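You operate a simulated robot arm through the tools that you are given. There is no shell and no other tool.

You are at the controls of a simulated robot arm. One attempt, no reset.

## Task
Zero the counter and run the chain on 2 hooks at speed 4.
Fine: stop when the screen shows 2.

The check looks at the end state, three seconds after you hand in, the way a careful person would. Anything else that was tipped, shoved, dropped, spilled or broken makes it a failure.

## Robot
A 6-joint arm with a three-finger gripper, fixed in place. Base frame: the origin is at the foot of the arm, x ahead of it, y to its left, z up. Readings come in m, degrees, newtons and seconds.
Its first joint turns from -166.0 to 166.0 degrees. Payload 4.89 kg.
The tool frame sits at the grasp point between the pads (the TCP): z along the fingers, y along the line on which they close. The tips reach 0.03 m beyond it. Largest opening 0.164 m; the body of the gripper starts 0.125 m behind the TCP.
Orientation is that of the tool frame in the base frame, as a unit quaternion [x, y, z, w]. With the fingers straight down and closing along the base's y, the tool's x points along the base's -x, its y along +y and its z along -z.

## Interface
- The arm moves only by the tool send_rows. Its argument "deltas" is a list that holds one entry, the list of rows, each a list of 7 numbers: the shift along the tool's x, y, z in cm, then the turn, a rotation vector about the tool's x, y, z in degrees, then the opening, from 0 (shut) to 1 (fully open). In form: [[[dx, dy, dz, wx, wy, wz, grip], ...]]. A call has 1 to 20 rows; each row shifts and turns the commanded pose from where the row before left it, along the tool's axes as they then stand. Rows are played at 5 a second. More than 0.05 m and 8.6 degrees between two rows, or a gripper value outside its range, and nothing of the call is played. Where a pose cannot be reached the arm comes as near as it can. A force on the tool above 40 N (or 10 N above the force at the start of the call, whichever is more), or a blocked arm, ends the call early, and 0.2 s more pass. The fingers move at their own pace (about 0.108 m/s each) and stop on an object; they squeeze with about 21 N. The grip force told is the motor's: it shows also when the fingers shut on nothing. Time passes only in rows, and 0.2 s behind the last, so rows that do not move let the fingers close. The reply holds the time, the measured pose of the TCP, the force on the tool along the base axes, the opening and the grip force, in the units named above and with some noise, with the torque about the TCP (base axes, N m) and any sound that the robot's microphone picked up.
- Cameras (640 x 400 px; columns grow to the right, rows downward): "scene" is fixed at [0.2249, -0.6427, 1.8887]; the picture's right is [0.88, -0.48, 0.00], its down [-0.26, -0.48, -0.84] and it looks along [0.40, 0.74, -0.55] (base axes); focal length 365 px, centre (320, 200). "wrist" rides on the gripper at [0.076, -0.002, -0.152] in the tool frame; the picture's right is [0.02, 1.00, 0.00], its down [-0.88, 0.02, -0.47] and it looks along [-0.47, 0.01, 0.88] (tool axes); focal length 247 px, centre (320, 200). There is no depth. A picture from a camera that has moved, and an enlarged one, comes with that camera's place and axes in the base frame and with its lens. The place of the scene camera against the robot may be out by one fixed shift of up to 0.012 m in any direction.
- snapshot(camera): a new picture of that camera. The clock stands still meanwhile.
- slide_trunk(by): slides the trunk up (or, below 0, down) by that many m; the arm rides with it, the base frame stays. It gives what a move gives, with no picture.
- inspect(camera, box): a new picture of the part [left, top, right, bottom] of that camera's present view, enlarged. The clock stands still meanwhile.
- job_done(): hands the job in; it is judged then, once.

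Places have to be worked out from the pictures, the camera data and where the tool is seen. Open the gripper and draw the arm clear of the work before you hand the job in, unless the task says otherwise.

The tools are called after "Call:" by a JSON object that holds its "fn" and its "kwargs". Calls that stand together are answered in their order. send_rows: Moves the arm, as the interface text tells. Its arguments: {"type":"object","properties":{"deltas":{"type":"array"}},"required":["deltas"]} The other tools are called the same way: slide_trunk (by) slides the trunk up or down; snapshot (camera) takes a picture; inspect (camera, box) takes an enlarged picture of a part of a camera's view; job_done () hands the job in.

At the start:

```text
time: 0.0
tool_pos: [0.4477, 0.3168, 1.4714]
tool_rot: [0.0, 1.0, 0.0, 0.001]
force: [0.8, -0.2, -0.1]
moment: [0.0, 0.06, 0.0]
opening: 0.1638
gripper_force: 0.1
trunk travel left (down, up): [-0.175, 0.215]
```

scene: 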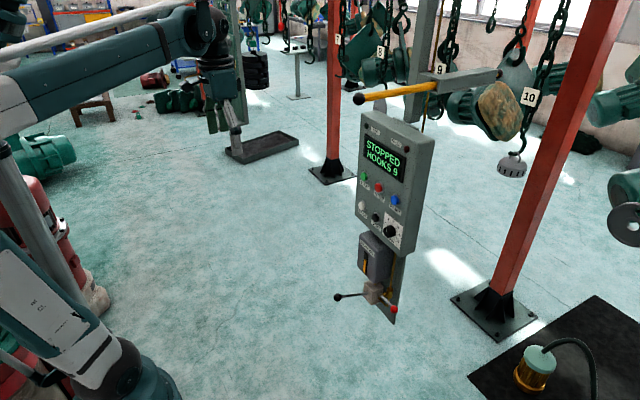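
wrist: 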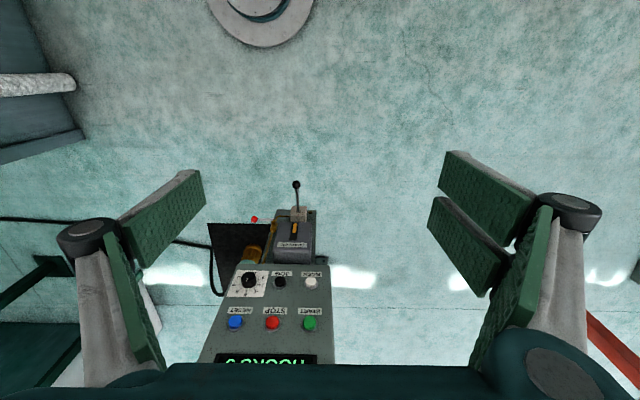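

The screen reads STOPPED, HOOKS 9. I'll look closely at the panel from both cameras to read the labels before moving anything.

Call:
{"fn": "inspect", "kwargs": {"camera": "scene", "box": [340, 100, 450, 170]}}

Call:
{"fn": "inspect", "kwargs": {"camera": "scene", "box": [340, 165, 450, 250]}}

Call:
{"fn": "inspect", "kwargs": {"camera": "scene", "box": [320, 225, 430, 330]}}

Call:
{"fn": "inspect", "kwargs": {"camera": "wrist", "box": [190, 170, 350, 370]}}

Call:
{"fn": "inspect", "kwargs": {"camera": "scene", "box": [320, 0, 640, 200]}}

```text
5.71 times, centred on (395, 135) of scene
camera zoom: at [0.2249, -0.6427, 1.8887], right [0.88, -0.48, 0.0], down [-0.26, -0.48, -0.84], along [0.4, 0.74, -0.55], focal length 2083 px, centre (-109, 571)
```

zoom: 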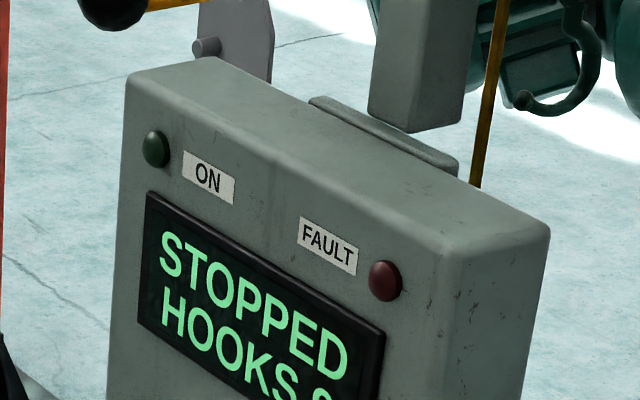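

```text
4.71 times, centred on (395, 208) of scene
camera zoom: at [0.2249, -0.6427, 1.8887], right [0.88, -0.48, 0.0], down [-0.26, -0.48, -0.84], along [0.4, 0.74, -0.55], focal length 1716 px, centre (-33, 165)
```

zoom: 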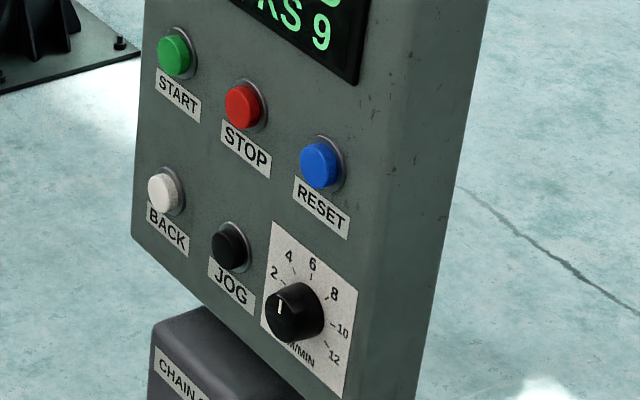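

```text
3.81 times, centred on (375, 278) of scene
camera zoom: at [0.2249, -0.6427, 1.8887], right [0.88, -0.48, 0.0], down [-0.26, -0.48, -0.84], along [0.4, 0.74, -0.55], focal length 1389 px, centre (110, -95)
```

zoom: 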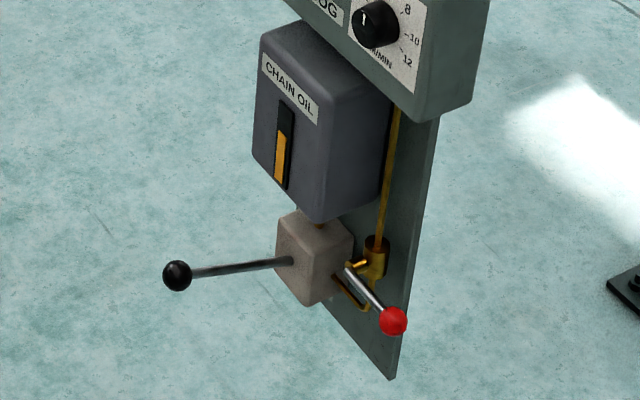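

```text
2.00 times, centred on (270, 270) of wrist
camera zoom: at [0.3709, 0.3153, 1.6247], right [-0.02, 1.0, 0.0], down [0.88, 0.02, 0.47], along [0.47, 0.01, -0.88], focal length 494 px, centre (420, 60)
```

zoom: 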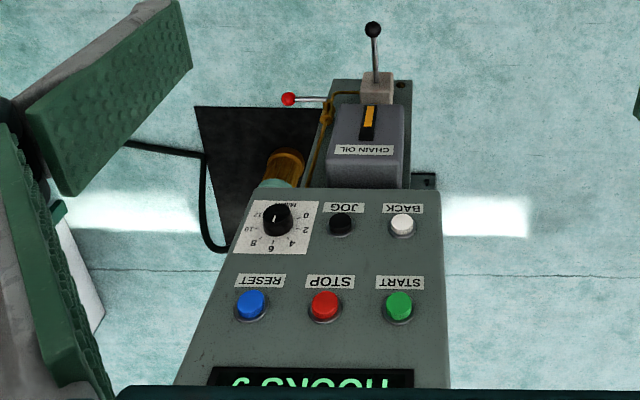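

```text
2.00 times, centred on (480, 100) of scene
camera zoom: at [0.2249, -0.6427, 1.8887], right [0.88, -0.48, 0.0], down [-0.26, -0.48, -0.84], along [0.4, 0.74, -0.55], focal length 729 px, centre (0, 400)
```

zoom: 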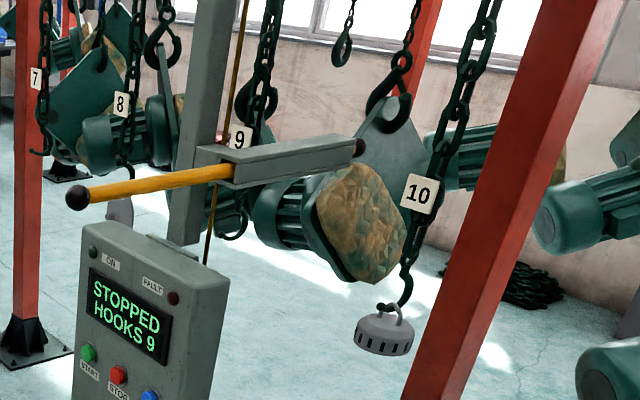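

From the two views I place the button caps at x≈0.916: START (0.302, 1.236), RED/STOP (0.211), BLUE/RESET (0.123), with the knob at y≈0.118, z≈1.108. The face is vertical and looks towards -x. I move forward a little, then pitch the tool to horizontal, well short of the panel and the yellow lever.

Call:
{"fn": "send_rows", "kwargs": {"deltas": [[[-4, 0, 0, 0, 0, 0, 0], [-4, 0, 0, 0, 0, 0, 0], [-4, 0, 0, 0, 0, 0, 0], [0, 0, 0, 0, -7.5, 0, 0], [0, 0, 0, 0, -7.5, 0, 0], [0, 0, 0, 0, -7.5, 0, 0], [0, 0, 0, 0, -7.5, 0, 0], [0, 0, 0, 0, -7.5, 0, 0], [0, 0, 0, 0, -7.5, 0, 0], [0, 0, 0, 0, -7.5, 0, 0], [0, 0, 0, 0, -7.5, 0, 0], [0, 0, 0, 0, -7.5, 0, 0], [0, 0, 0, 0, -7.5, 0, 0], [0, 0, 0, 0, -7.5, 0, 0], [0, 0, 0, 0, -7.5, 0, 0], [0, 0, 0, 0, 0, 0, 0]]]}}

```text
time: 3.4
tool_pos: [0.5696, 0.316, 1.4719]
tool_rot: [0.0, 0.706, 0.0, 0.708]
force: [0.1, 0.8, 0.8]
moment: [0.03, -0.02, -0.02]
opening: 0.0
gripper_force: 20.9
trunk travel left (down, up): [-0.175, 0.215]
```

The tool is now horizontal along +x at (0.57, 0.316, 1.472). I take both pictures to check the panel and the arm's clearance.

Call:
{"fn": "snapshot", "kwargs": {"camera": "wrist"}}

Call:
{"fn": "snapshot", "kwargs": {"camera": "scene"}}

```text
taken
camera wrist: at [0.4148, 0.3153, 1.3957], right [0.0, 1.0, -0.02], down [-0.47, 0.02, 0.88], along [0.88, 0.01, 0.47], focal length 247 px, centre (320, 200)
```

wrist: 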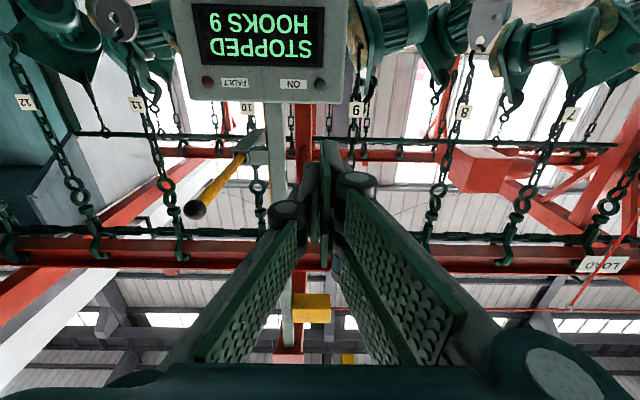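

```text
taken
```

scene: 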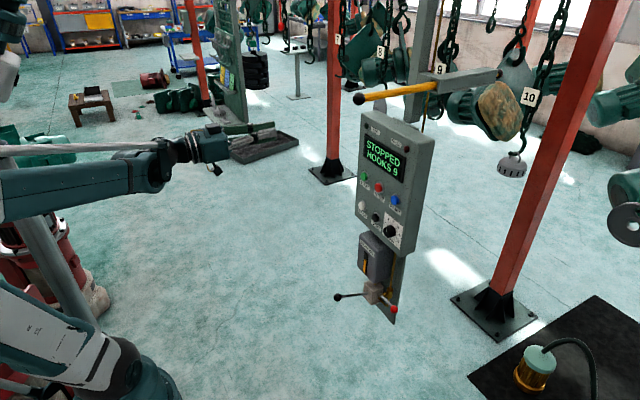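

The yellow lever's ball sits at about (0.754, 0.121, 1.597), well above the panel, so I keep below it. I go down in front of the speed dial at x≈0.57, y≈0.118, z≈1.108 to read it.

Call:
{"fn": "send_rows", "kwargs": {"deltas": [[[3.64, -1.98, 0, 0, 0, 0, 0.5], [3.64, -1.98, 0, 0, 0, 0, 0.5], [3.64, -1.98, 0, 0, 0, 0, 0.5], [3.64, -1.98, 0, 0, 0, 0, 0.5], [3.64, -1.98, 0, 0, 0, 0, 0.5], [3.64, -1.98, 0, 0, 0, 0, 0.5], [3.64, -1.98, 0, 0, 0, 0, 0.5], [3.64, -1.98, 0, 0, 0, 0, 0.5], [3.64, -1.98, 0, 0, 0, 0, 0.5], [3.64, -1.98, 0, 0, 0, 0, 0.5], [0, 0, 0, 0, 0, 0, 0.5]]]}}

Call:
{"fn": "snapshot", "kwargs": {"camera": "wrist"}}

Call:
{"fn": "snapshot", "kwargs": {"camera": "scene"}}

```text
time: 5.8
tool_pos: [0.5744, 0.1279, 1.1856]
tool_rot: [0.0, 0.708, 0.0, 0.706]
force: [-0.4, 0.7, -0.5]
moment: [0.0, -0.03, -0.11]
opening: 0.082
gripper_force: 0.0
out of reach, approached as far as the arm can: row 8, 9, 10
trunk travel left (down, up): [-0.175, 0.215]
```

```text
taken
camera wrist: at [0.4203, 0.1282, 1.1092], right [0.0, 1.0, -0.02], down [-0.47, 0.02, 0.88], along [0.88, 0.01, 0.47], focal length 247 px, centre (320, 200)
```

wrist: 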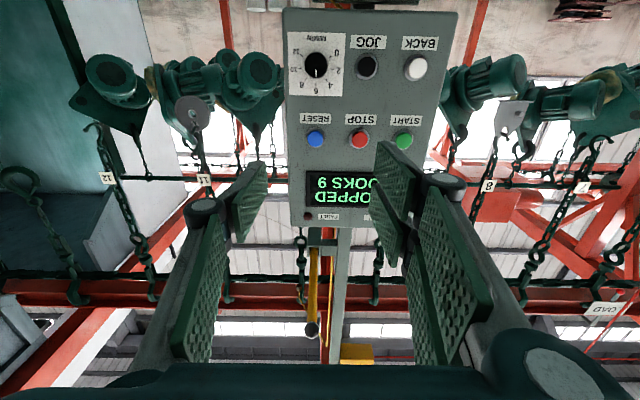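

```text
taken
```

scene: 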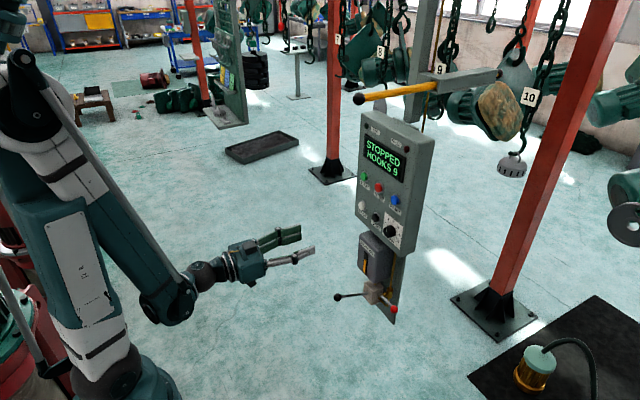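

The lower target was out of reach while folded so close to the base, so I go forward first, to x≈0.68. Then I'll see where the commanded pose stands.

Call:
{"fn": "send_rows", "kwargs": {"deltas": [[[0, 0, 2.5, 0, 0, 0, 0.5], [0, 0, 2.5, 0, 0, 0, 0.5], [0, 0, 2.5, 0, 0, 0, 0.5], [0, 0, 2.5, 0, 0, 0, 0.5], [0, 0, 0, 0, 0, 0, 0.5]]]}}

Call:
{"fn": "inspect", "kwargs": {"camera": "wrist", "box": [240, 0, 480, 150]}}

```text
time: 7.0
tool_pos: [0.6726, 0.1297, 1.1858]
tool_rot: [-0.001, 0.707, 0.0, 0.707]
force: [0.6, 0.6, 0.2]
moment: [0.0, 0.03, -0.01]
opening: 0.0818
gripper_force: 0.0
trunk travel left (down, up): [-0.175, 0.215]
```

```text
2.67 times, centred on (360, 75) of wrist
camera zoom: at [0.5196, 0.1293, 1.1098], right [0.0, 1.0, -0.02], down [-0.47, 0.02, 0.88], along [0.88, 0.01, 0.47], focal length 659 px, centre (213, 533)
```

zoom: 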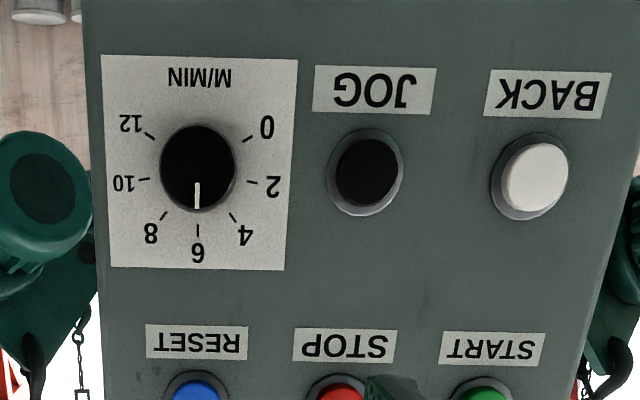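

The dial is readable now: the pointer stands at 6, and the marks are about 40° per 2 units, so it needs 40° counter-clockwise to reach 4. The knob is about 38 mm across and centred near y=0.120, z=1.107, so I line up in front of it at x≈0.80.

Call:
{"fn": "send_rows", "kwargs": {"deltas": [[[1.97, -0.25, 2.0, 0, 0, 0, 0.5], [1.97, -0.25, 2.5, 0, 0, 0, 0.5], [1.97, -0.25, 2.5, 0, 0, 0, 0.5], [1.97, -0.25, 2.8, 0, 0, 0, 0.5], [0, 0, 2.8, 0, 0, 0, 0.5], [0, 0, 0, 0, 0, 0, 0.5]]]}}

Call:
{"fn": "snapshot", "kwargs": {"camera": "wrist"}}

Call:
{"fn": "inspect", "kwargs": {"camera": "scene", "box": [280, 100, 440, 260]}}

```text
time: 8.4
tool_pos: [0.8105, 0.1236, 1.1325]
tool_rot: [0.0, 0.707, -0.001, 0.707]
force: [-0.7, 0.0, 0.3]
moment: [0.0, -0.01, -0.03]
opening: 0.082
gripper_force: 0.0
out of reach, approached as far as the arm can: row 2, 3, 4
trunk travel left (down, up): [-0.175, 0.215]
```

```text
taken
camera wrist: at [0.6556, 0.1232, 1.057], right [0.0, 1.0, -0.02], down [-0.47, 0.02, 0.88], along [0.88, 0.01, 0.47], focal length 247 px, centre (320, 200)
```

wrist: 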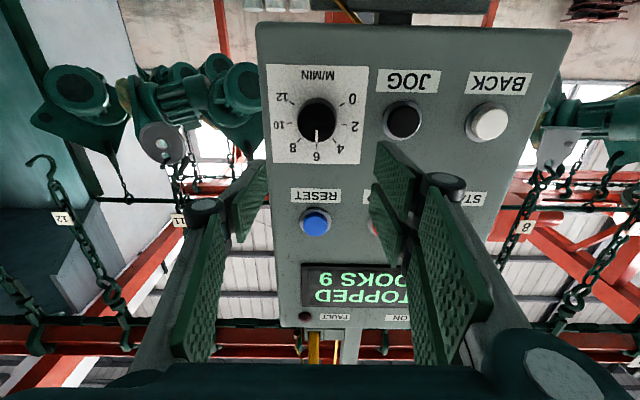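

```text
2.50 times, centred on (360, 180) of scene
camera zoom: at [0.2249, -0.6427, 1.8887], right [0.88, -0.48, 0.0], down [-0.26, -0.48, -0.84], along [0.4, 0.74, -0.55], focal length 912 px, centre (220, 250)
```

zoom: 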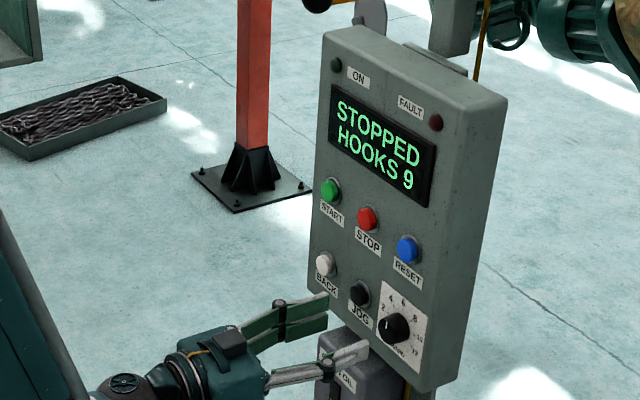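

The arm's lower limit here is about z=1.13, so the trunk has to come down a bit. I back off 10 cm first so the oil box below is not touched, then slide down 0.08 m.

Call:
{"fn": "send_rows", "kwargs": {"deltas": [[[0, 0, -3, 0, 0, 0, 0.5], [0, 0, -3, 0, 0, 0, 0.5], [0, 0, -3, 0, 0, 0, 0.5], [0, 0, -3, 0, 0, 0, 0.5], [0, 0, 0, 0, 0, 0, 0.5]]]}}

Call:
{"fn": "slide_trunk", "kwargs": {"by": -0.08}}

```text
time: 9.6
tool_pos: [0.6991, 0.1255, 1.1628]
tool_rot: [0.0, 0.708, 0.0, 0.706]
force: [-1.3, -0.7, -0.2]
moment: [0.0, 0.05, 0.0]
opening: 0.082
gripper_force: 0.2
out of reach, approached as far as the arm can: row 2, 3, 4
trunk travel left (down, up): [-0.175, 0.215]
```

```text
time: 10.8
tool_pos: [0.6996, 0.1245, 1.0834]
tool_rot: [0.001, 0.708, -0.001, 0.706]
force: [0.0, 0.1, 0.3]
moment: [0.02, -0.02, -0.01]
opening: 0.0821
gripper_force: 0.0
trunk travel left (down, up): [-0.095, 0.295]
```

Now at (0.70, 0.1245, 1.083). I rise to z≈1.107, y≈0.120, and move forward to x≈0.82.

Call:
{"fn": "send_rows", "kwargs": {"deltas": [[[-2.4, -0.45, 0, 0, 0, 0, 0.5], [0, 0, 3, 0, 0, 0, 0.5], [0, 0, 3, 0, 0, 0, 0.5], [0, 0, 3, 0, 0, 0, 0.5], [0, 0, 3, 0, 0, 0, 0.5], [0, 0, 0, 0, 0, 0, 0.5]]]}}

Call:
{"fn": "snapshot", "kwargs": {"camera": "wrist"}}

Call:
{"fn": "inspect", "kwargs": {"camera": "scene", "box": [280, 140, 440, 260]}}

```text
time: 12.2
tool_pos: [0.8159, 0.1207, 1.1065]
tool_rot: [0.0, 0.709, 0.0, 0.705]
force: [-1.2, -0.7, 0.3]
moment: [0.02, 0.04, -0.02]
opening: 0.0818
gripper_force: 0.1
trunk travel left (down, up): [-0.095, 0.295]
```

```text
taken
camera wrist: at [0.6622, 0.12, 1.0305], right [0.0, 1.0, -0.02], down [-0.47, 0.02, 0.88], along [0.88, 0.01, 0.47], focal length 247 px, centre (320, 200)
```

wrist: 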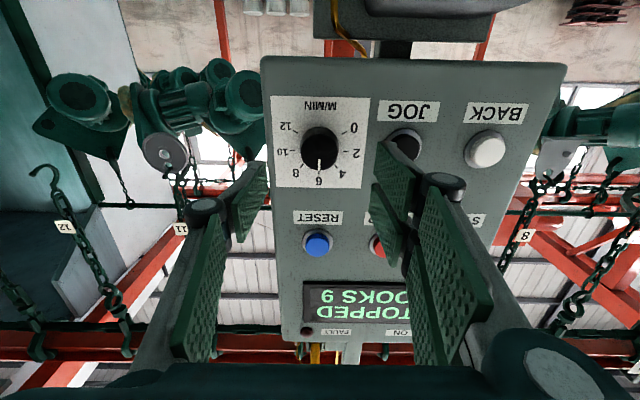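

```text
3.33 times, centred on (360, 200) of scene
camera zoom: at [0.2249, -0.6427, 1.8887], right [0.88, -0.48, 0.0], down [-0.26, -0.48, -0.84], along [0.4, 0.74, -0.55], focal length 1215 px, centre (187, 200)
```

zoom: 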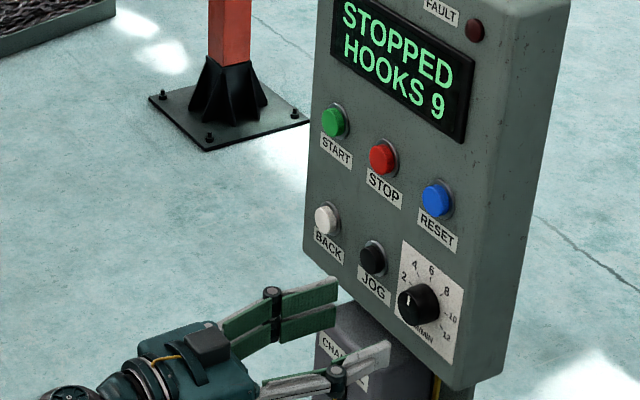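

The knob front works out near x≈0.91, z≈1.103, y≈0.1205, centred between the open fingers. I advance 7.2 cm so the tips straddle it by about 1 cm, then check before closing.

Call:
{"fn": "send_rows", "kwargs": {"deltas": [[[0.3, 0, 2, 0, 0, 0, 0.5], [0, 0, 2, 0, 0, 0, 0.5], [0, 0, 1.6, 0, 0, 0, 0.5], [0, 0, 1.6, 0, 0, 0, 0.5], [0, 0, 0, 0, 0, 0, 0.5]]]}}

Call:
{"fn": "snapshot", "kwargs": {"camera": "wrist"}}

Call:
{"fn": "inspect", "kwargs": {"camera": "scene", "box": [340, 165, 440, 260]}}

```text
time: 13.4
tool_pos: [0.8927, 0.1202, 1.1021]
tool_rot: [0.001, 0.708, -0.001, 0.706]
force: [0.5, -0.3, 0.6]
moment: [0.0, -0.02, -0.01]
opening: 0.0819
gripper_force: 0.0
trunk travel left (down, up): [-0.095, 0.295]
```

```text
taken
camera wrist: at [0.7382, 0.1198, 1.0264], right [0.0, 1.0, -0.02], down [-0.47, 0.02, 0.88], along [0.88, 0.01, 0.47], focal length 247 px, centre (320, 200)
```

wrist: 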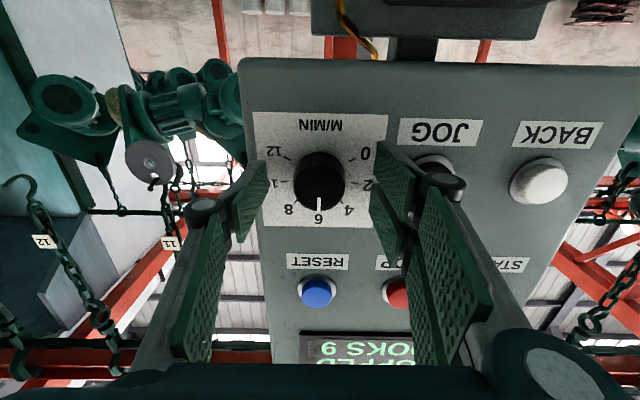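

```text
4.21 times, centred on (390, 212) of scene
camera zoom: at [0.2249, -0.6427, 1.8887], right [0.88, -0.48, 0.0], down [-0.26, -0.48, -0.84], along [0.4, 0.74, -0.55], focal length 1535 px, centre (25, 147)
```

zoom: 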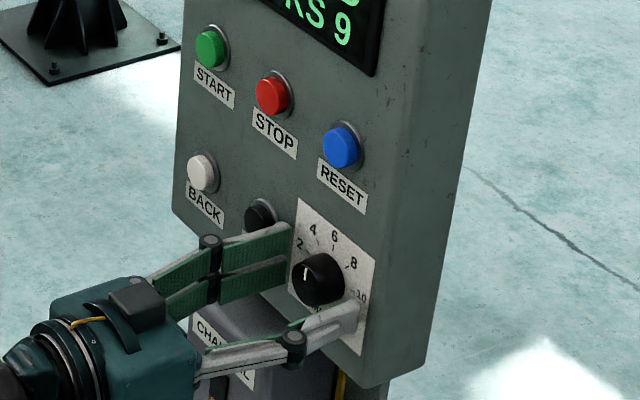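

The tips are at x≈0.923, straddling the knob with no contact. I close on it.

Call:
{"fn": "send_rows", "kwargs": {"deltas": [[[0, 0, 0, 0, 0, 0, 0.3], [0, 0, 0, 0, 0, 0, 0.1], [0, 0, 0, 0, 0, 0, 0.1], [0, 0, 0, 0, 0, 0, 0.1]]]}}

Call:
{"fn": "snapshot", "kwargs": {"camera": "wrist"}}

```text
time: 14.4
tool_pos: [0.8916, 0.1199, 1.1025]
tool_rot: [0.001, 0.708, -0.001, 0.706]
force: [1.2, -5.9, 2.0]
moment: [0.01, -0.09, -0.29]
opening: 0.0398
gripper_force: 44.5
trunk travel left (down, up): [-0.095, 0.295]
```

```text
taken
camera wrist: at [0.738, 0.1194, 1.0265], right [0.0, 1.0, -0.02], down [-0.47, 0.02, 0.88], along [0.88, 0.01, 0.47], focal length 247 px, centre (320, 200)
```

wrist: 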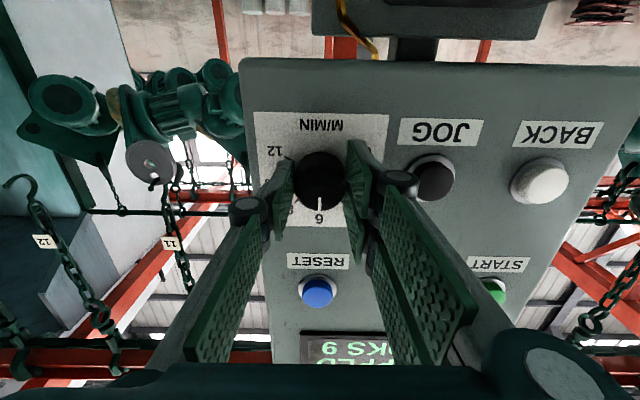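

The knob is held (opening 40 mm). I turn it about -40° around the tool axis (counter-clockwise seen from the front), in 5° steps.

Call:
{"fn": "send_rows", "kwargs": {"deltas": [[[0, -0.05, 0, 0, 0, -5, 0.1], [0, 0, 0, 0, 0, -5, 0.1], [0, 0, 0, 0, 0, -5, 0.1], [0, 0, 0, 0, 0, -5, 0.1], [0, 0, 0, 0, 0, -5, 0.1], [0, 0, 0, 0, 0, -5, 0.1], [0, 0, 0, 0, 0, -5, 0.1], [0, 0, 0, 0, 0, -5, 0.1], [0, 0, 0, 0, 0, 0, 0.1]]]}}

Call:
{"fn": "inspect", "kwargs": {"camera": "wrist", "box": [200, 80, 440, 260]}}

Call:
{"fn": "inspect", "kwargs": {"camera": "scene", "box": [340, 100, 440, 260]}}

```text
time: 16.4
tool_pos: [0.8927, 0.1184, 1.1041]
tool_rot: [-0.242, 0.666, -0.242, 0.663]
force: [8.5, -33.5, -8.0]
moment: [0.08, 0.06, -0.51]
opening: 0.0396
gripper_force: 44.7
trunk travel left (down, up): [-0.095, 0.295]
```

```text
2.22 times, centred on (320, 170) of wrist
camera zoom: at [0.7378, 0.0692, 1.0464], right [0.0, 0.75, -0.66], down [-0.47, 0.58, 0.66], along [0.88, 0.31, 0.35], focal length 549 px, centre (320, 267)
```

zoom: 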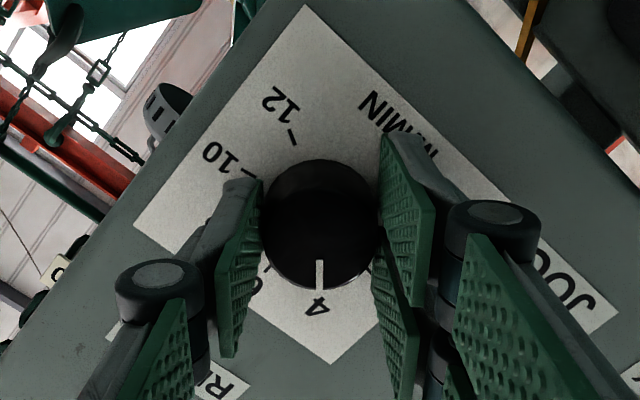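

```text
2.50 times, centred on (390, 180) of scene
camera zoom: at [0.2249, -0.6427, 1.8887], right [0.88, -0.48, 0.0], down [-0.26, -0.48, -0.84], along [0.4, 0.74, -0.55], focal length 912 px, centre (145, 250)
```

zoom: 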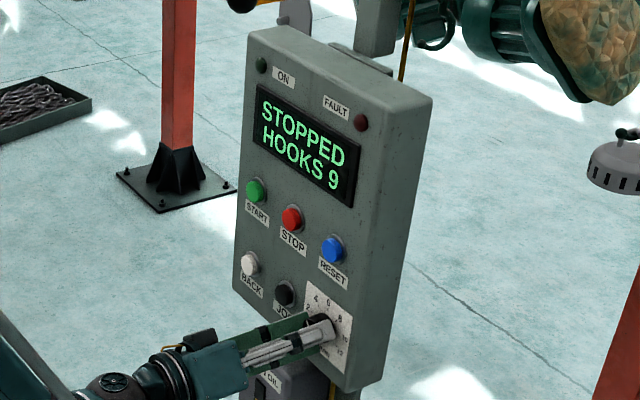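

The pointer lines up with 4. The side load on the tool is 33 N, so I release now, then look straight at the dial.

Call:
{"fn": "send_rows", "kwargs": {"deltas": [[[0, 0, 0, 0, 0, 0, 0.5], [0, 0, 0, 0, 0, 0, 0.5], [0, 0, 0, 0, 0, 0, 0.5]]]}}

Call:
{"fn": "inspect", "kwargs": {"camera": "wrist", "box": [200, 80, 440, 260]}}

```text
time: 17.2
tool_pos: [0.8908, 0.1201, 1.1037]
tool_rot: [-0.242, 0.666, -0.242, 0.663]
force: [-0.6, 0.0, 0.0]
moment: [-0.03, 0.02, -0.05]
opening: 0.082
gripper_force: 0.1
trunk travel left (down, up): [-0.095, 0.295]
```

```text
2.22 times, centred on (320, 170) of wrist
camera zoom: at [0.737, 0.0715, 1.0466], right [0.0, 0.75, -0.66], down [-0.47, 0.58, 0.66], along [0.88, 0.31, 0.35], focal length 549 px, centre (320, 267)
```

zoom: 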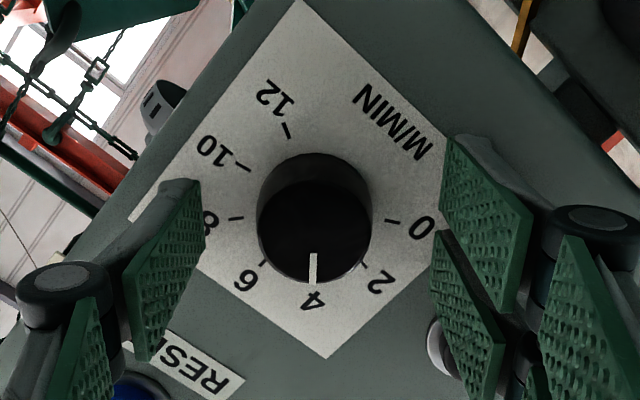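

The pointer stands at 4. I back straight out, turn the tool back upright, close the fingers, and check the dial again.

Call:
{"fn": "send_rows", "kwargs": {"deltas": [[[0, 0, -2, 0, 0, 0, 0.5], [0, 0, -3, 0, 0, 0, 0.5], [0, 0, -3, 0, 0, 0, 0.5], [0, 0, 0, 0, 0, 8, 0.3], [0, 0, 0, 0, 0, 8, 0], [0, 0, 0, 0, 0, 8, 0], [0, 0, 0, 0, 0, 8, 0], [0, 0, 0, 0, 0, 8, 0], [0, 0, 0, 0, 0, 0, 0]]]}}

Call:
{"fn": "snapshot", "kwargs": {"camera": "wrist"}}

Call:
{"fn": "inspect", "kwargs": {"camera": "wrist", "box": [240, 80, 400, 200]}}

```text
time: 19.2
tool_pos: [0.8115, 0.1185, 1.104]
tool_rot: [0.001, 0.709, 0.0, 0.705]
force: [0.1, -0.2, -0.7]
moment: [0.04, 0.01, 0.01]
opening: 0.0
gripper_force: 20.6
trunk travel left (down, up): [-0.095, 0.295]
```

```text
taken
camera wrist: at [0.6568, 0.1192, 1.0284], right [0.0, 1.0, -0.02], down [-0.47, 0.02, 0.88], along [0.88, 0.01, 0.47], focal length 247 px, centre (320, 200)
```

wrist: 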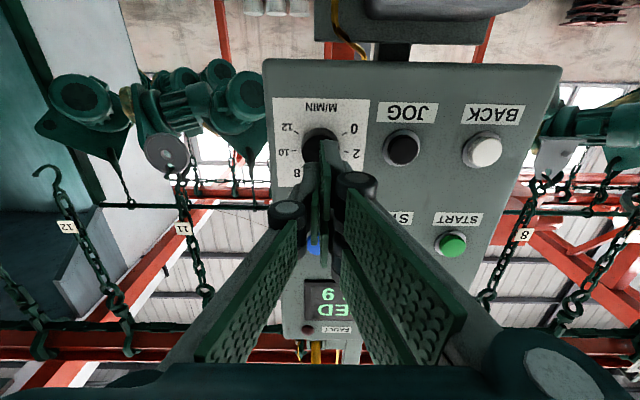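

```text
3.33 times, centred on (320, 140) of wrist
camera zoom: at [0.6568, 0.1192, 1.0284], right [0.0, 1.0, -0.02], down [-0.47, 0.02, 0.88], along [0.88, 0.01, 0.47], focal length 823 px, centre (320, 400)
```

zoom: 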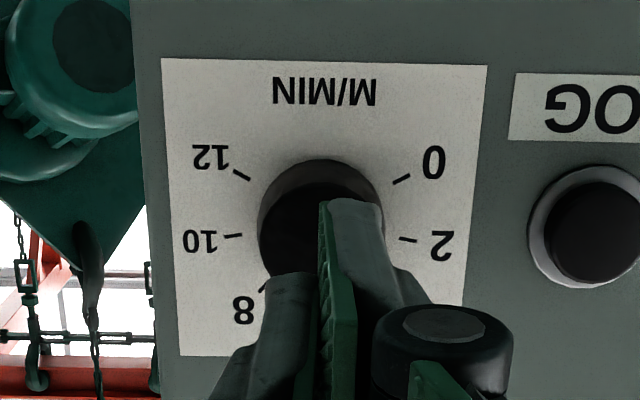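

Now I go up to the RESET button (about y=0.121, z=1.233), staying back at x≈0.80.

Call:
{"fn": "send_rows", "kwargs": {"deltas": [[[-3.2, 0.05, 0, 0, 0, 0, 0], [-3.2, 0.05, 0, 0, 0, 0, 0], [-3.2, 0.05, 0, 0, 0, 0, 0], [-3.3, 0.05, 0, 0, 0, 0, 0], [0, 0, 3, 0, 0, 0, 0], [0, 0, 3, 0, 0, 0, 0], [0, 0, 0, 0, 0, 0, 0]]]}}

Call:
{"fn": "snapshot", "kwargs": {"camera": "wrist"}}

Call:
{"fn": "inspect", "kwargs": {"camera": "scene", "box": [340, 100, 440, 260]}}

```text
time: 20.8
tool_pos: [0.8704, 0.1207, 1.2328]
tool_rot: [0.0, 0.708, 0.0, 0.706]
force: [-0.4, 0.4, 0.3]
moment: [-0.03, 0.04, -0.01]
opening: 0.0002
gripper_force: 20.9
trunk travel left (down, up): [-0.095, 0.295]
```

```text
taken
camera wrist: at [0.7161, 0.1205, 1.1566], right [0.0, 1.0, -0.02], down [-0.47, 0.02, 0.88], along [0.88, 0.01, 0.47], focal length 247 px, centre (320, 200)
```

wrist: 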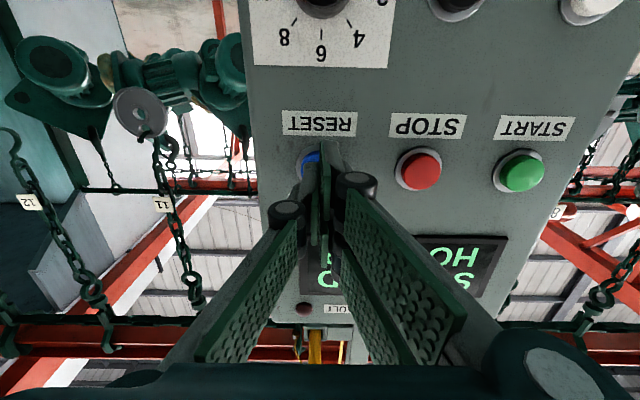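

```text
2.50 times, centred on (390, 180) of scene
camera zoom: at [0.2249, -0.6427, 1.8887], right [0.88, -0.48, 0.0], down [-0.26, -0.48, -0.84], along [0.4, 0.74, -0.55], focal length 912 px, centre (145, 250)
```

zoom: 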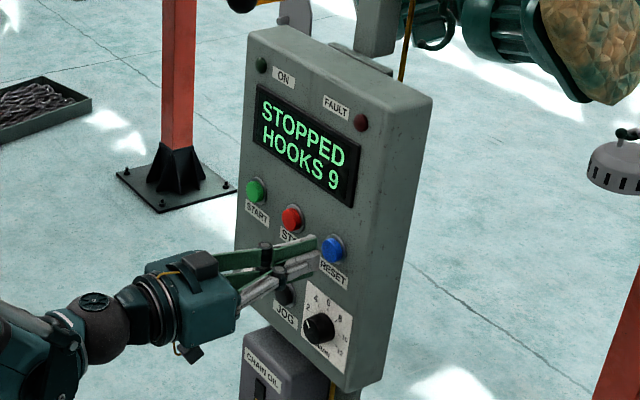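

The tips (at x≈0.900) are aimed at RESET. I press forward in small steps and watch the force.

Call:
{"fn": "send_rows", "kwargs": {"deltas": [[[0, -0.1, 0.6, 0, 0, 0, 0], [0, 0, 0.4, 0, 0, 0, 0], [0, 0, 0.3, 0, 0, 0, 0], [0, 0, 0, 0, 0, 0, 0]]]}}

Call:
{"fn": "inspect", "kwargs": {"camera": "scene", "box": [340, 100, 440, 260]}}

```text
time: 21.8
tool_pos: [0.8844, 0.1211, 1.2312]
tool_rot: [0.0, 0.708, 0.0, 0.706]
force: [-0.3, 0.2, 0.0]
moment: [-0.02, -0.03, 0.02]
opening: 0.0
gripper_force: 21.1
trunk travel left (down, up): [-0.095, 0.295]
```

```text
2.50 times, centred on (390, 180) of scene
camera zoom: at [0.2249, -0.6427, 1.8887], right [0.88, -0.48, 0.0], down [-0.26, -0.48, -0.84], along [0.4, 0.74, -0.55], focal length 912 px, centre (145, 250)
```

zoom: 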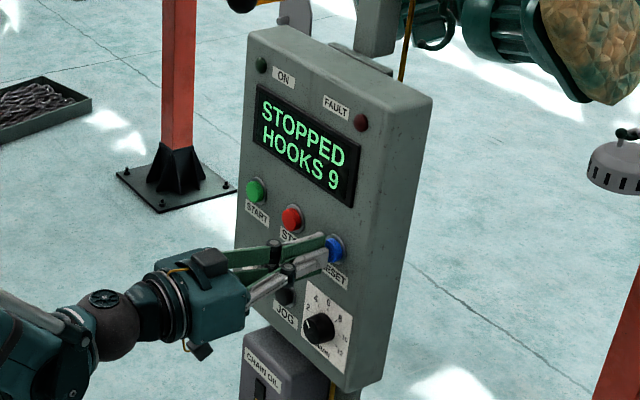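

No contact yet at tip x≈0.914. I continue in 3 mm steps.

Call:
{"fn": "send_rows", "kwargs": {"deltas": [[[0, -0.1, 0.3, 0, 0, 0, 0], [0, 0, 0.3, 0, 0, 0, 0], [0, 0, 0, 0, 0, 0, 0]]]}}

Call:
{"fn": "inspect", "kwargs": {"camera": "scene", "box": [340, 100, 440, 260]}}

```text
time: 22.6
tool_pos: [0.8889, 0.1195, 1.2324]
tool_rot: [0.001, 0.708, -0.001, 0.706]
force: [-0.1, 0.0, 0.4]
moment: [0.03, -0.02, 0.02]
opening: 0.0003
gripper_force: 21.1
trunk travel left (down, up): [-0.095, 0.295]
```

```text
2.50 times, centred on (390, 180) of scene
camera zoom: at [0.2249, -0.6427, 1.8887], right [0.88, -0.48, 0.0], down [-0.26, -0.48, -0.84], along [0.4, 0.74, -0.55], focal length 912 px, centre (145, 250)
```

zoom: 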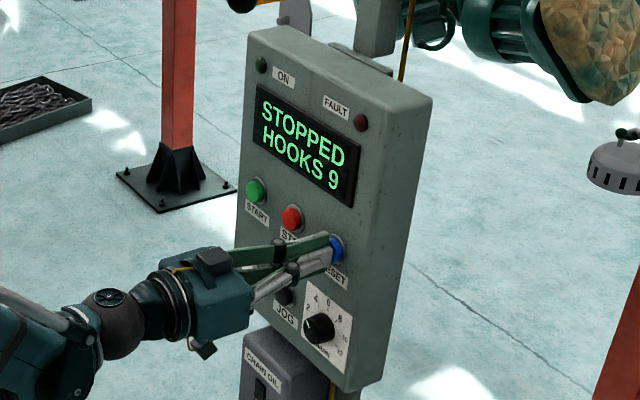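

Still no force at tip x≈0.919. A bit further.

Call:
{"fn": "send_rows", "kwargs": {"deltas": [[[0, 0, 0.2, 0, 0, 0, 0], [0, 0, 0.2, 0, 0, 0, 0], [0, 0, 0, 0, 0, 0, 0]]]}}

Call:
{"fn": "inspect", "kwargs": {"camera": "scene", "box": [340, 100, 440, 260]}}

```text
time: 23.4
tool_pos: [0.8936, 0.1188, 1.233]
tool_rot: [0.001, 0.709, -0.001, 0.706]
force: [-2.5, -1.2, -1.1]
moment: [0.03, 0.02, 0.04]
opening: 0.0059
gripper_force: 44.7
trunk travel left (down, up): [-0.095, 0.295]
heard: click
```

```text
2.50 times, centred on (390, 180) of scene
camera zoom: at [0.2249, -0.6427, 1.8887], right [0.88, -0.48, 0.0], down [-0.26, -0.48, -0.84], along [0.4, 0.74, -0.55], focal length 912 px, centre (145, 250)
```

zoom: 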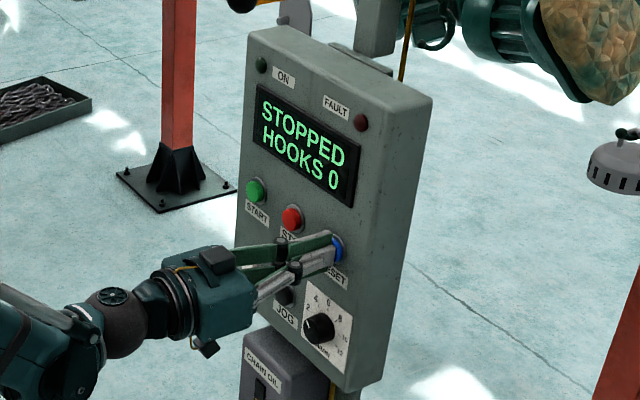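

RESET clicked and the screen shows HOOKS 0. I back out 4 cm and move across to START (y≈0.298, z≈1.234), then recheck the dial before pressing.

Call:
{"fn": "send_rows", "kwargs": {"deltas": [[[0, 0, -2, 0, 0, 0, 0], [0, 0, -3, 0, 0, 0, 0], [0, 4.5, 0, 0, 0, 0, 0], [0, 4.5, 0, 0, 0, 0, 0], [0, 4.5, 0, 0, 0, 0, 0], [0, 4.4, 0, 0, 0, 0, 0], [0, 0, 0, 0, 0, 0, 0]]]}}

Call:
{"fn": "snapshot", "kwargs": {"camera": "wrist"}}

Call:
{"fn": "inspect", "kwargs": {"camera": "scene", "box": [340, 100, 440, 260]}}

```text
time: 25.0
tool_pos: [0.8428, 0.2983, 1.2346]
tool_rot: [-0.001, 0.708, 0.001, 0.706]
force: [-0.2, -0.5, 0.3]
moment: [0.01, -0.02, 0.09]
opening: 0.0002
gripper_force: 45.5
trunk travel left (down, up): [-0.095, 0.295]
```

```text
taken
camera wrist: at [0.6885, 0.2969, 1.1594], right [0.0, 1.0, -0.02], down [-0.47, 0.02, 0.88], along [0.88, 0.01, 0.47], focal length 247 px, centre (320, 200)
```

wrist: 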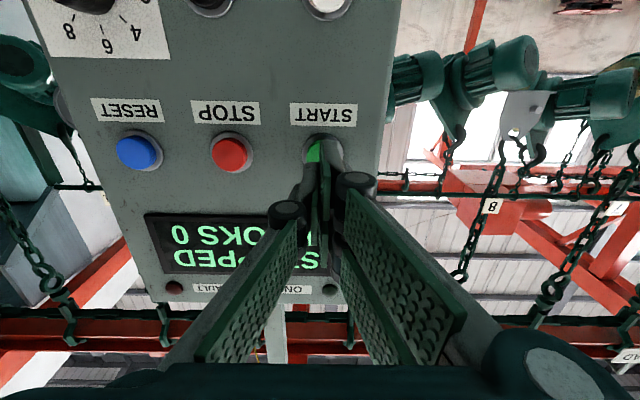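

```text
2.50 times, centred on (390, 180) of scene
camera zoom: at [0.2249, -0.6427, 1.8887], right [0.88, -0.48, 0.0], down [-0.26, -0.48, -0.84], along [0.4, 0.74, -0.55], focal length 912 px, centre (145, 250)
```

zoom: 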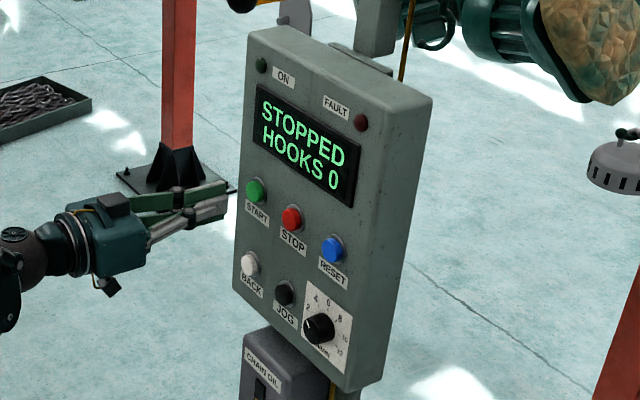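

Before starting I check the dial's pointer and the yellow lever up close.

Call:
{"fn": "inspect", "kwargs": {"camera": "scene", "box": [372, 205, 412, 245]}}

Call:
{"fn": "inspect", "kwargs": {"camera": "scene", "box": [345, 40, 545, 180]}}

Call:
{"fn": "inspect", "kwargs": {"camera": "wrist", "box": [0, 0, 200, 100]}}

```text
10.00 times, centred on (392, 225) of scene
camera zoom: at [0.2249, -0.6427, 1.8887], right [0.88, -0.48, 0.0], down [-0.26, -0.48, -0.84], along [0.4, 0.74, -0.55], focal length 3646 px, centre (-400, -50)
```

zoom: 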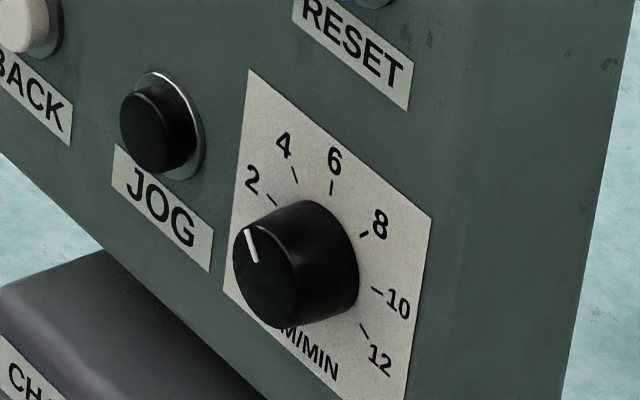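

```text
2.86 times, centred on (445, 110) of scene
camera zoom: at [0.2249, -0.6427, 1.8887], right [0.88, -0.48, 0.0], down [-0.26, -0.48, -0.84], along [0.4, 0.74, -0.55], focal length 1042 px, centre (-37, 457)
```

zoom: 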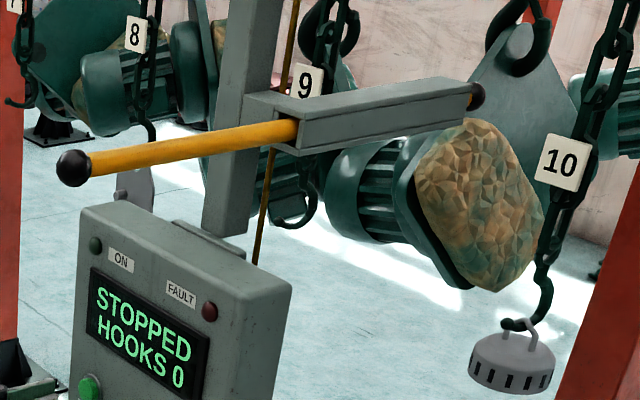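

```text
3.20 times, centred on (100, 50) of wrist
camera zoom: at [0.6885, 0.2969, 1.1594], right [0.0, 1.0, -0.02], down [-0.47, 0.02, 0.88], along [0.88, 0.01, 0.47], focal length 790 px, centre (1024, 680)
```

zoom: 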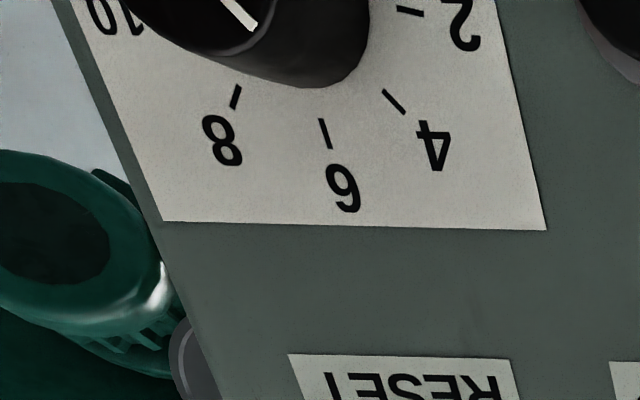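

The pointer is parallel to the 4 mark, and the yellow rod ends short of the chain line (x≈1.275 against ≈1.36). Hook pitch is about 0.39 m, so at 4 m/min I expect about 6 s per hook. I press START.

Call:
{"fn": "send_rows", "kwargs": {"deltas": [[[0, 0, 3.0, 0, 0, 0, 0], [0, 0, 1.2, 0, 0, 0, 0], [0, 0, 0.6, 0, 0, 0, 0], [0, 0, 0.4, 0, 0, 0, 0]]]}}

Call:
{"fn": "inspect", "kwargs": {"camera": "scene", "box": [340, 60, 540, 200]}}

```text
time: 26.0
tool_pos: [0.895, 0.2974, 1.2337]
tool_rot: [0.0, 0.709, 0.0, 0.706]
force: [-5.1, 1.2, 2.1]
moment: [0.0, -0.08, 0.02]
opening: 0.0058
gripper_force: 45.2
trunk travel left (down, up): [-0.095, 0.295]
heard: click
```

```text
2.86 times, centred on (440, 130) of scene
camera zoom: at [0.2249, -0.6427, 1.8887], right [0.88, -0.48, 0.0], down [-0.26, -0.48, -0.84], along [0.4, 0.74, -0.55], focal length 1042 px, centre (-23, 400)
```

zoom: 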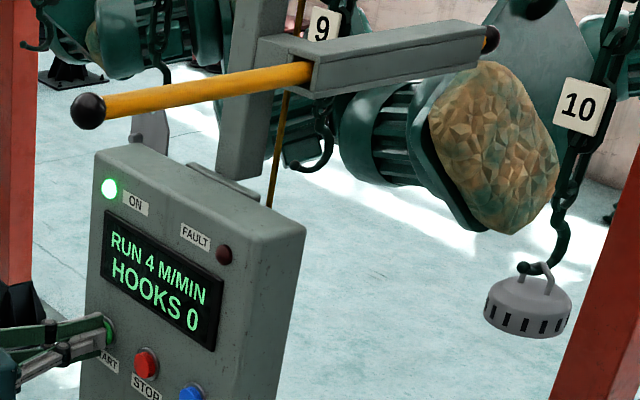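

It runs: ON lit, RUN 4 M/MIN, HOOKS 0. I back off and go to hover in front of STOP (y≈0.208).

Call:
{"fn": "send_rows", "kwargs": {"deltas": [[[0, 0, -2.5, 0, 0, 0, 0], [0, -3, 0, 0, 0, 0, 0], [0, -3, 0, 0, 0, 0, 0], [0, -3, 0, 0, 0, 0, 0], [0, 0, 1.0, 0, 0, 0, 0]]]}}

Call:
{"fn": "snapshot", "kwargs": {"camera": "scene"}}

Call:
{"fn": "snapshot", "kwargs": {"camera": "wrist"}}

```text
time: 27.2
tool_pos: [0.8806, 0.2091, 1.2308]
tool_rot: [0.001, 0.708, -0.001, 0.706]
force: [-1.9, 1.6, 0.0]
moment: [0.01, 0.07, -0.05]
opening: 0.0
gripper_force: 44.7
trunk travel left (down, up): [-0.095, 0.295]
```

```text
taken
```

scene: 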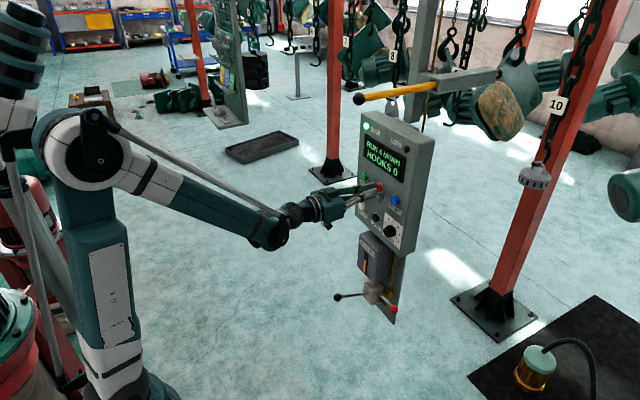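

```text
taken
camera wrist: at [0.7272, 0.207, 1.1553], right [0.0, 1.0, -0.02], down [-0.47, 0.02, 0.88], along [0.88, 0.01, 0.47], focal length 247 px, centre (320, 200)
```

wrist: 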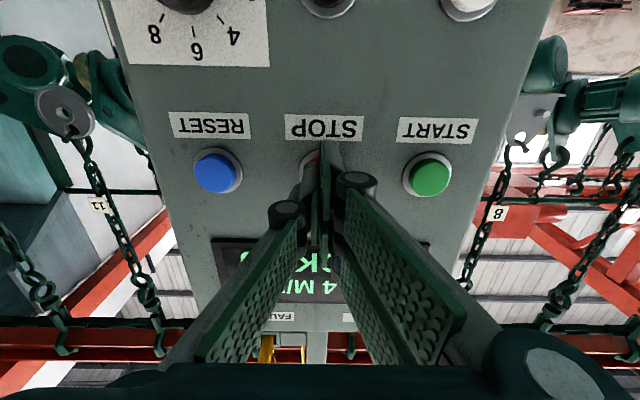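

The chain runs towards -y and the tips hover in front of STOP with HOOKS still 0. I wait in short steps.

Call:
{"fn": "send_rows", "kwargs": {"deltas": [[[-0.15, 0, 0.4, 0, 0, 0, 0], [0, 0, 0, 0, 0, 0, 0], [0, 0, 0, 0, 0, 0, 0], [0, 0, 0, 0, 0, 0, 0], [0, 0, 0, 0, 0, 0, 0], [0, 0, 0, 0, 0, 0, 0], [0, 0, 0, 0, 0, 0, 0], [0, 0, 0, 0, 0, 0, 0], [0, 0, 0, 0, 0, 0, 0], [0, 0, 0, 0, 0, 0, 0]]]}}

Call:
{"fn": "inspect", "kwargs": {"camera": "scene", "box": [340, 20, 600, 210]}}

```text
time: 29.4
tool_pos: [0.8864, 0.2086, 1.233]
tool_rot: [0.001, 0.709, -0.001, 0.706]
force: [-0.1, 0.0, 0.4]
moment: [0.0, 0.04, -0.02]
opening: 0.0001
gripper_force: 45.6
trunk travel left (down, up): [-0.095, 0.295]
```

```text
2.11 times, centred on (470, 115) of scene
camera zoom: at [0.2249, -0.6427, 1.8887], right [0.88, -0.48, 0.0], down [-0.26, -0.48, -0.84], along [0.4, 0.74, -0.55], focal length 768 px, centre (4, 379)
```

zoom: 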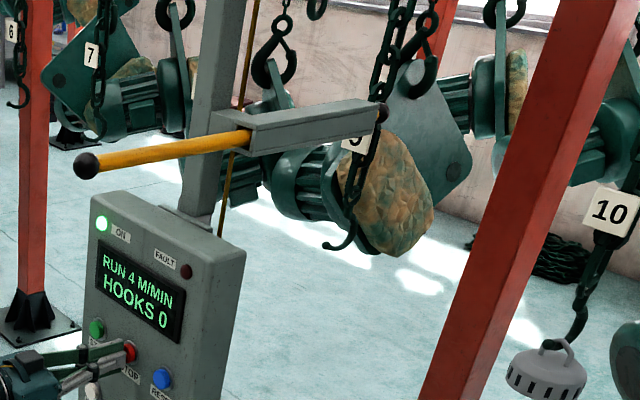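

Hook 9 is reaching the bar and the count is still 0. I go on waiting.

Call:
{"fn": "send_rows", "kwargs": {"deltas": [[[0, 0, 0, 0, 0, 0, 0], [0, 0, 0, 0, 0, 0, 0], [0, 0, 0, 0, 0, 0, 0], [0, 0, 0, 0, 0, 0, 0], [0, 0, 0, 0, 0, 0, 0], [0, 0, 0, 0, 0, 0, 0]]]}}

Call:
{"fn": "inspect", "kwargs": {"camera": "scene", "box": [340, 20, 600, 210]}}

```text
time: 30.8
tool_pos: [0.8866, 0.2085, 1.2336]
tool_rot: [0.001, 0.708, -0.001, 0.706]
force: [0.0, -0.5, -0.7]
moment: [0.02, -0.02, -0.01]
opening: 0.0
gripper_force: 45.0
trunk travel left (down, up): [-0.095, 0.295]
```

```text
2.11 times, centred on (470, 115) of scene
camera zoom: at [0.2249, -0.6427, 1.8887], right [0.88, -0.48, 0.0], down [-0.26, -0.48, -0.84], along [0.4, 0.74, -0.55], focal length 768 px, centre (4, 379)
```

zoom: 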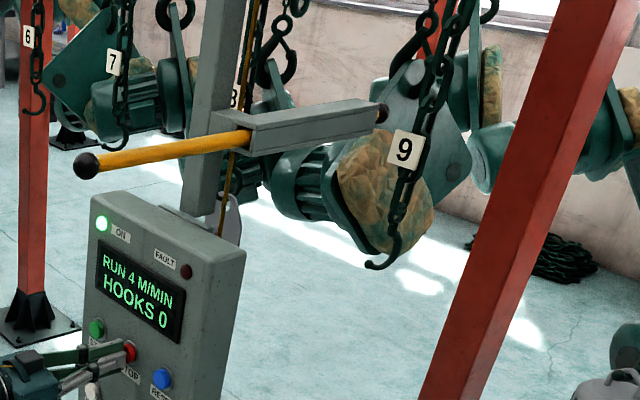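

Hook 9 is at y≈0.125, right at the bar, and has not been counted yet. Waiting 1 s more.

Call:
{"fn": "send_rows", "kwargs": {"deltas": [[[0, 0, 0, 0, 0, 0, 0], [0, 0, 0, 0, 0, 0, 0], [0, 0, 0, 0, 0, 0, 0], [0, 0, 0, 0, 0, 0, 0]]]}}

Call:
{"fn": "inspect", "kwargs": {"camera": "scene", "box": [340, 20, 600, 210]}}

```text
time: 31.8
tool_pos: [0.8864, 0.208, 1.2334]
tool_rot: [0.0, 0.709, 0.0, 0.706]
force: [-0.2, -0.7, -0.8]
moment: [-0.02, 0.01, 0.01]
opening: 0.0
gripper_force: 45.1
trunk travel left (down, up): [-0.095, 0.295]
```

```text
2.11 times, centred on (470, 115) of scene
camera zoom: at [0.2249, -0.6427, 1.8887], right [0.88, -0.48, 0.0], down [-0.26, -0.48, -0.84], along [0.4, 0.74, -0.55], focal length 768 px, centre (4, 379)
```

zoom: 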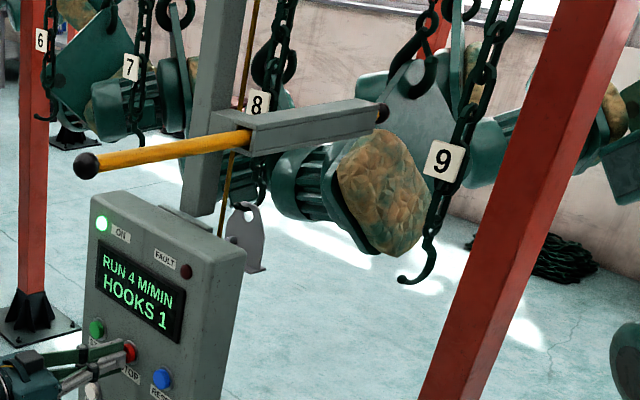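

HOOKS 1 appeared between t=30.8 and 31.8. The next count is due around t≈36.7–37.7, so I wait to about 35.6.

Call:
{"fn": "send_rows", "kwargs": {"deltas": [[[0, 0, 0, 0, 0, 0, 0], [0, 0, 0, 0, 0, 0, 0], [0, 0, 0, 0, 0, 0, 0], [0, 0, 0, 0, 0, 0, 0], [0, 0, 0, 0, 0, 0, 0], [0, 0, 0, 0, 0, 0, 0], [0, 0, 0, 0, 0, 0, 0], [0, 0, 0, 0, 0, 0, 0], [0, 0, 0, 0, 0, 0, 0], [0, 0, 0, 0, 0, 0, 0], [0, 0, 0, 0, 0, 0, 0], [0, 0, 0, 0, 0, 0, 0], [0, 0, 0, 0, 0, 0, 0], [0, 0, 0, 0, 0, 0, 0], [0, 0, 0, 0, 0, 0, 0], [0, 0, 0, 0, 0, 0, 0], [0, 0, 0, 0, 0, 0, 0]]]}}

Call:
{"fn": "inspect", "kwargs": {"camera": "scene", "box": [340, 20, 600, 210]}}

```text
time: 35.4
tool_pos: [0.8864, 0.2087, 1.2335]
tool_rot: [0.001, 0.709, -0.001, 0.706]
force: [0.2, 0.5, 0.8]
moment: [0.01, 0.0, 0.02]
opening: 0.0001
gripper_force: 45.6
trunk travel left (down, up): [-0.095, 0.295]
```

```text
2.11 times, centred on (470, 115) of scene
camera zoom: at [0.2249, -0.6427, 1.8887], right [0.88, -0.48, 0.0], down [-0.26, -0.48, -0.84], along [0.4, 0.74, -0.55], focal length 768 px, centre (4, 379)
```

zoom: 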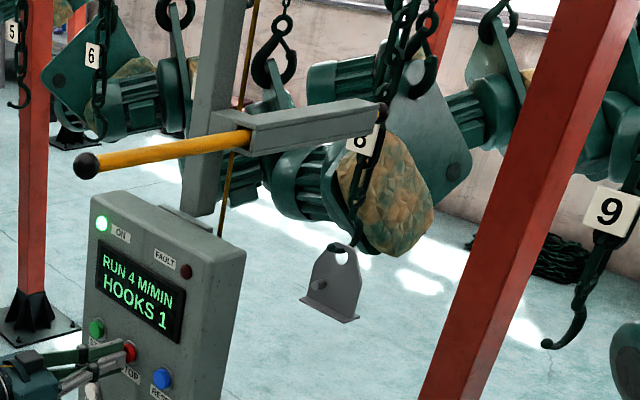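

Hook 8 is passing the bar now and the count is still 1. Small steps from here.

Call:
{"fn": "send_rows", "kwargs": {"deltas": [[[0, 0, 0, 0, 0, 0, 0], [0, 0, 0, 0, 0, 0, 0], [0, 0, 0, 0, 0, 0, 0], [0, 0, 0, 0, 0, 0, 0], [0, 0, 0, 0, 0, 0, 0]]]}}

Call:
{"fn": "inspect", "kwargs": {"camera": "scene", "box": [340, 20, 600, 210]}}

```text
time: 36.6
tool_pos: [0.8855, 0.2076, 1.2325]
tool_rot: [0.0, 0.709, 0.0, 0.706]
force: [-0.1, -0.6, -0.2]
moment: [0.02, -0.01, -0.04]
opening: 0.0
gripper_force: 45.0
trunk travel left (down, up): [-0.095, 0.295]
```

```text
2.11 times, centred on (470, 115) of scene
camera zoom: at [0.2249, -0.6427, 1.8887], right [0.88, -0.48, 0.0], down [-0.26, -0.48, -0.84], along [0.4, 0.74, -0.55], focal length 768 px, centre (4, 379)
```

zoom: 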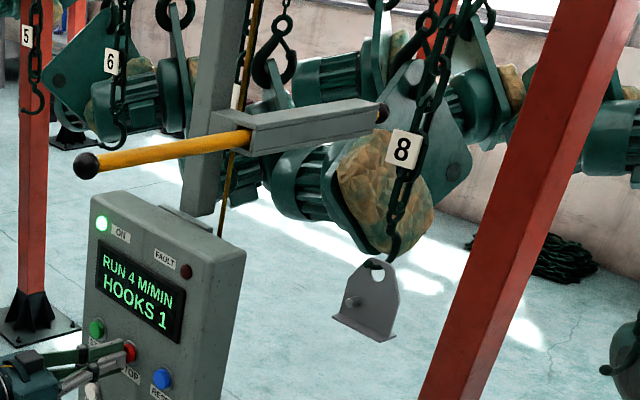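

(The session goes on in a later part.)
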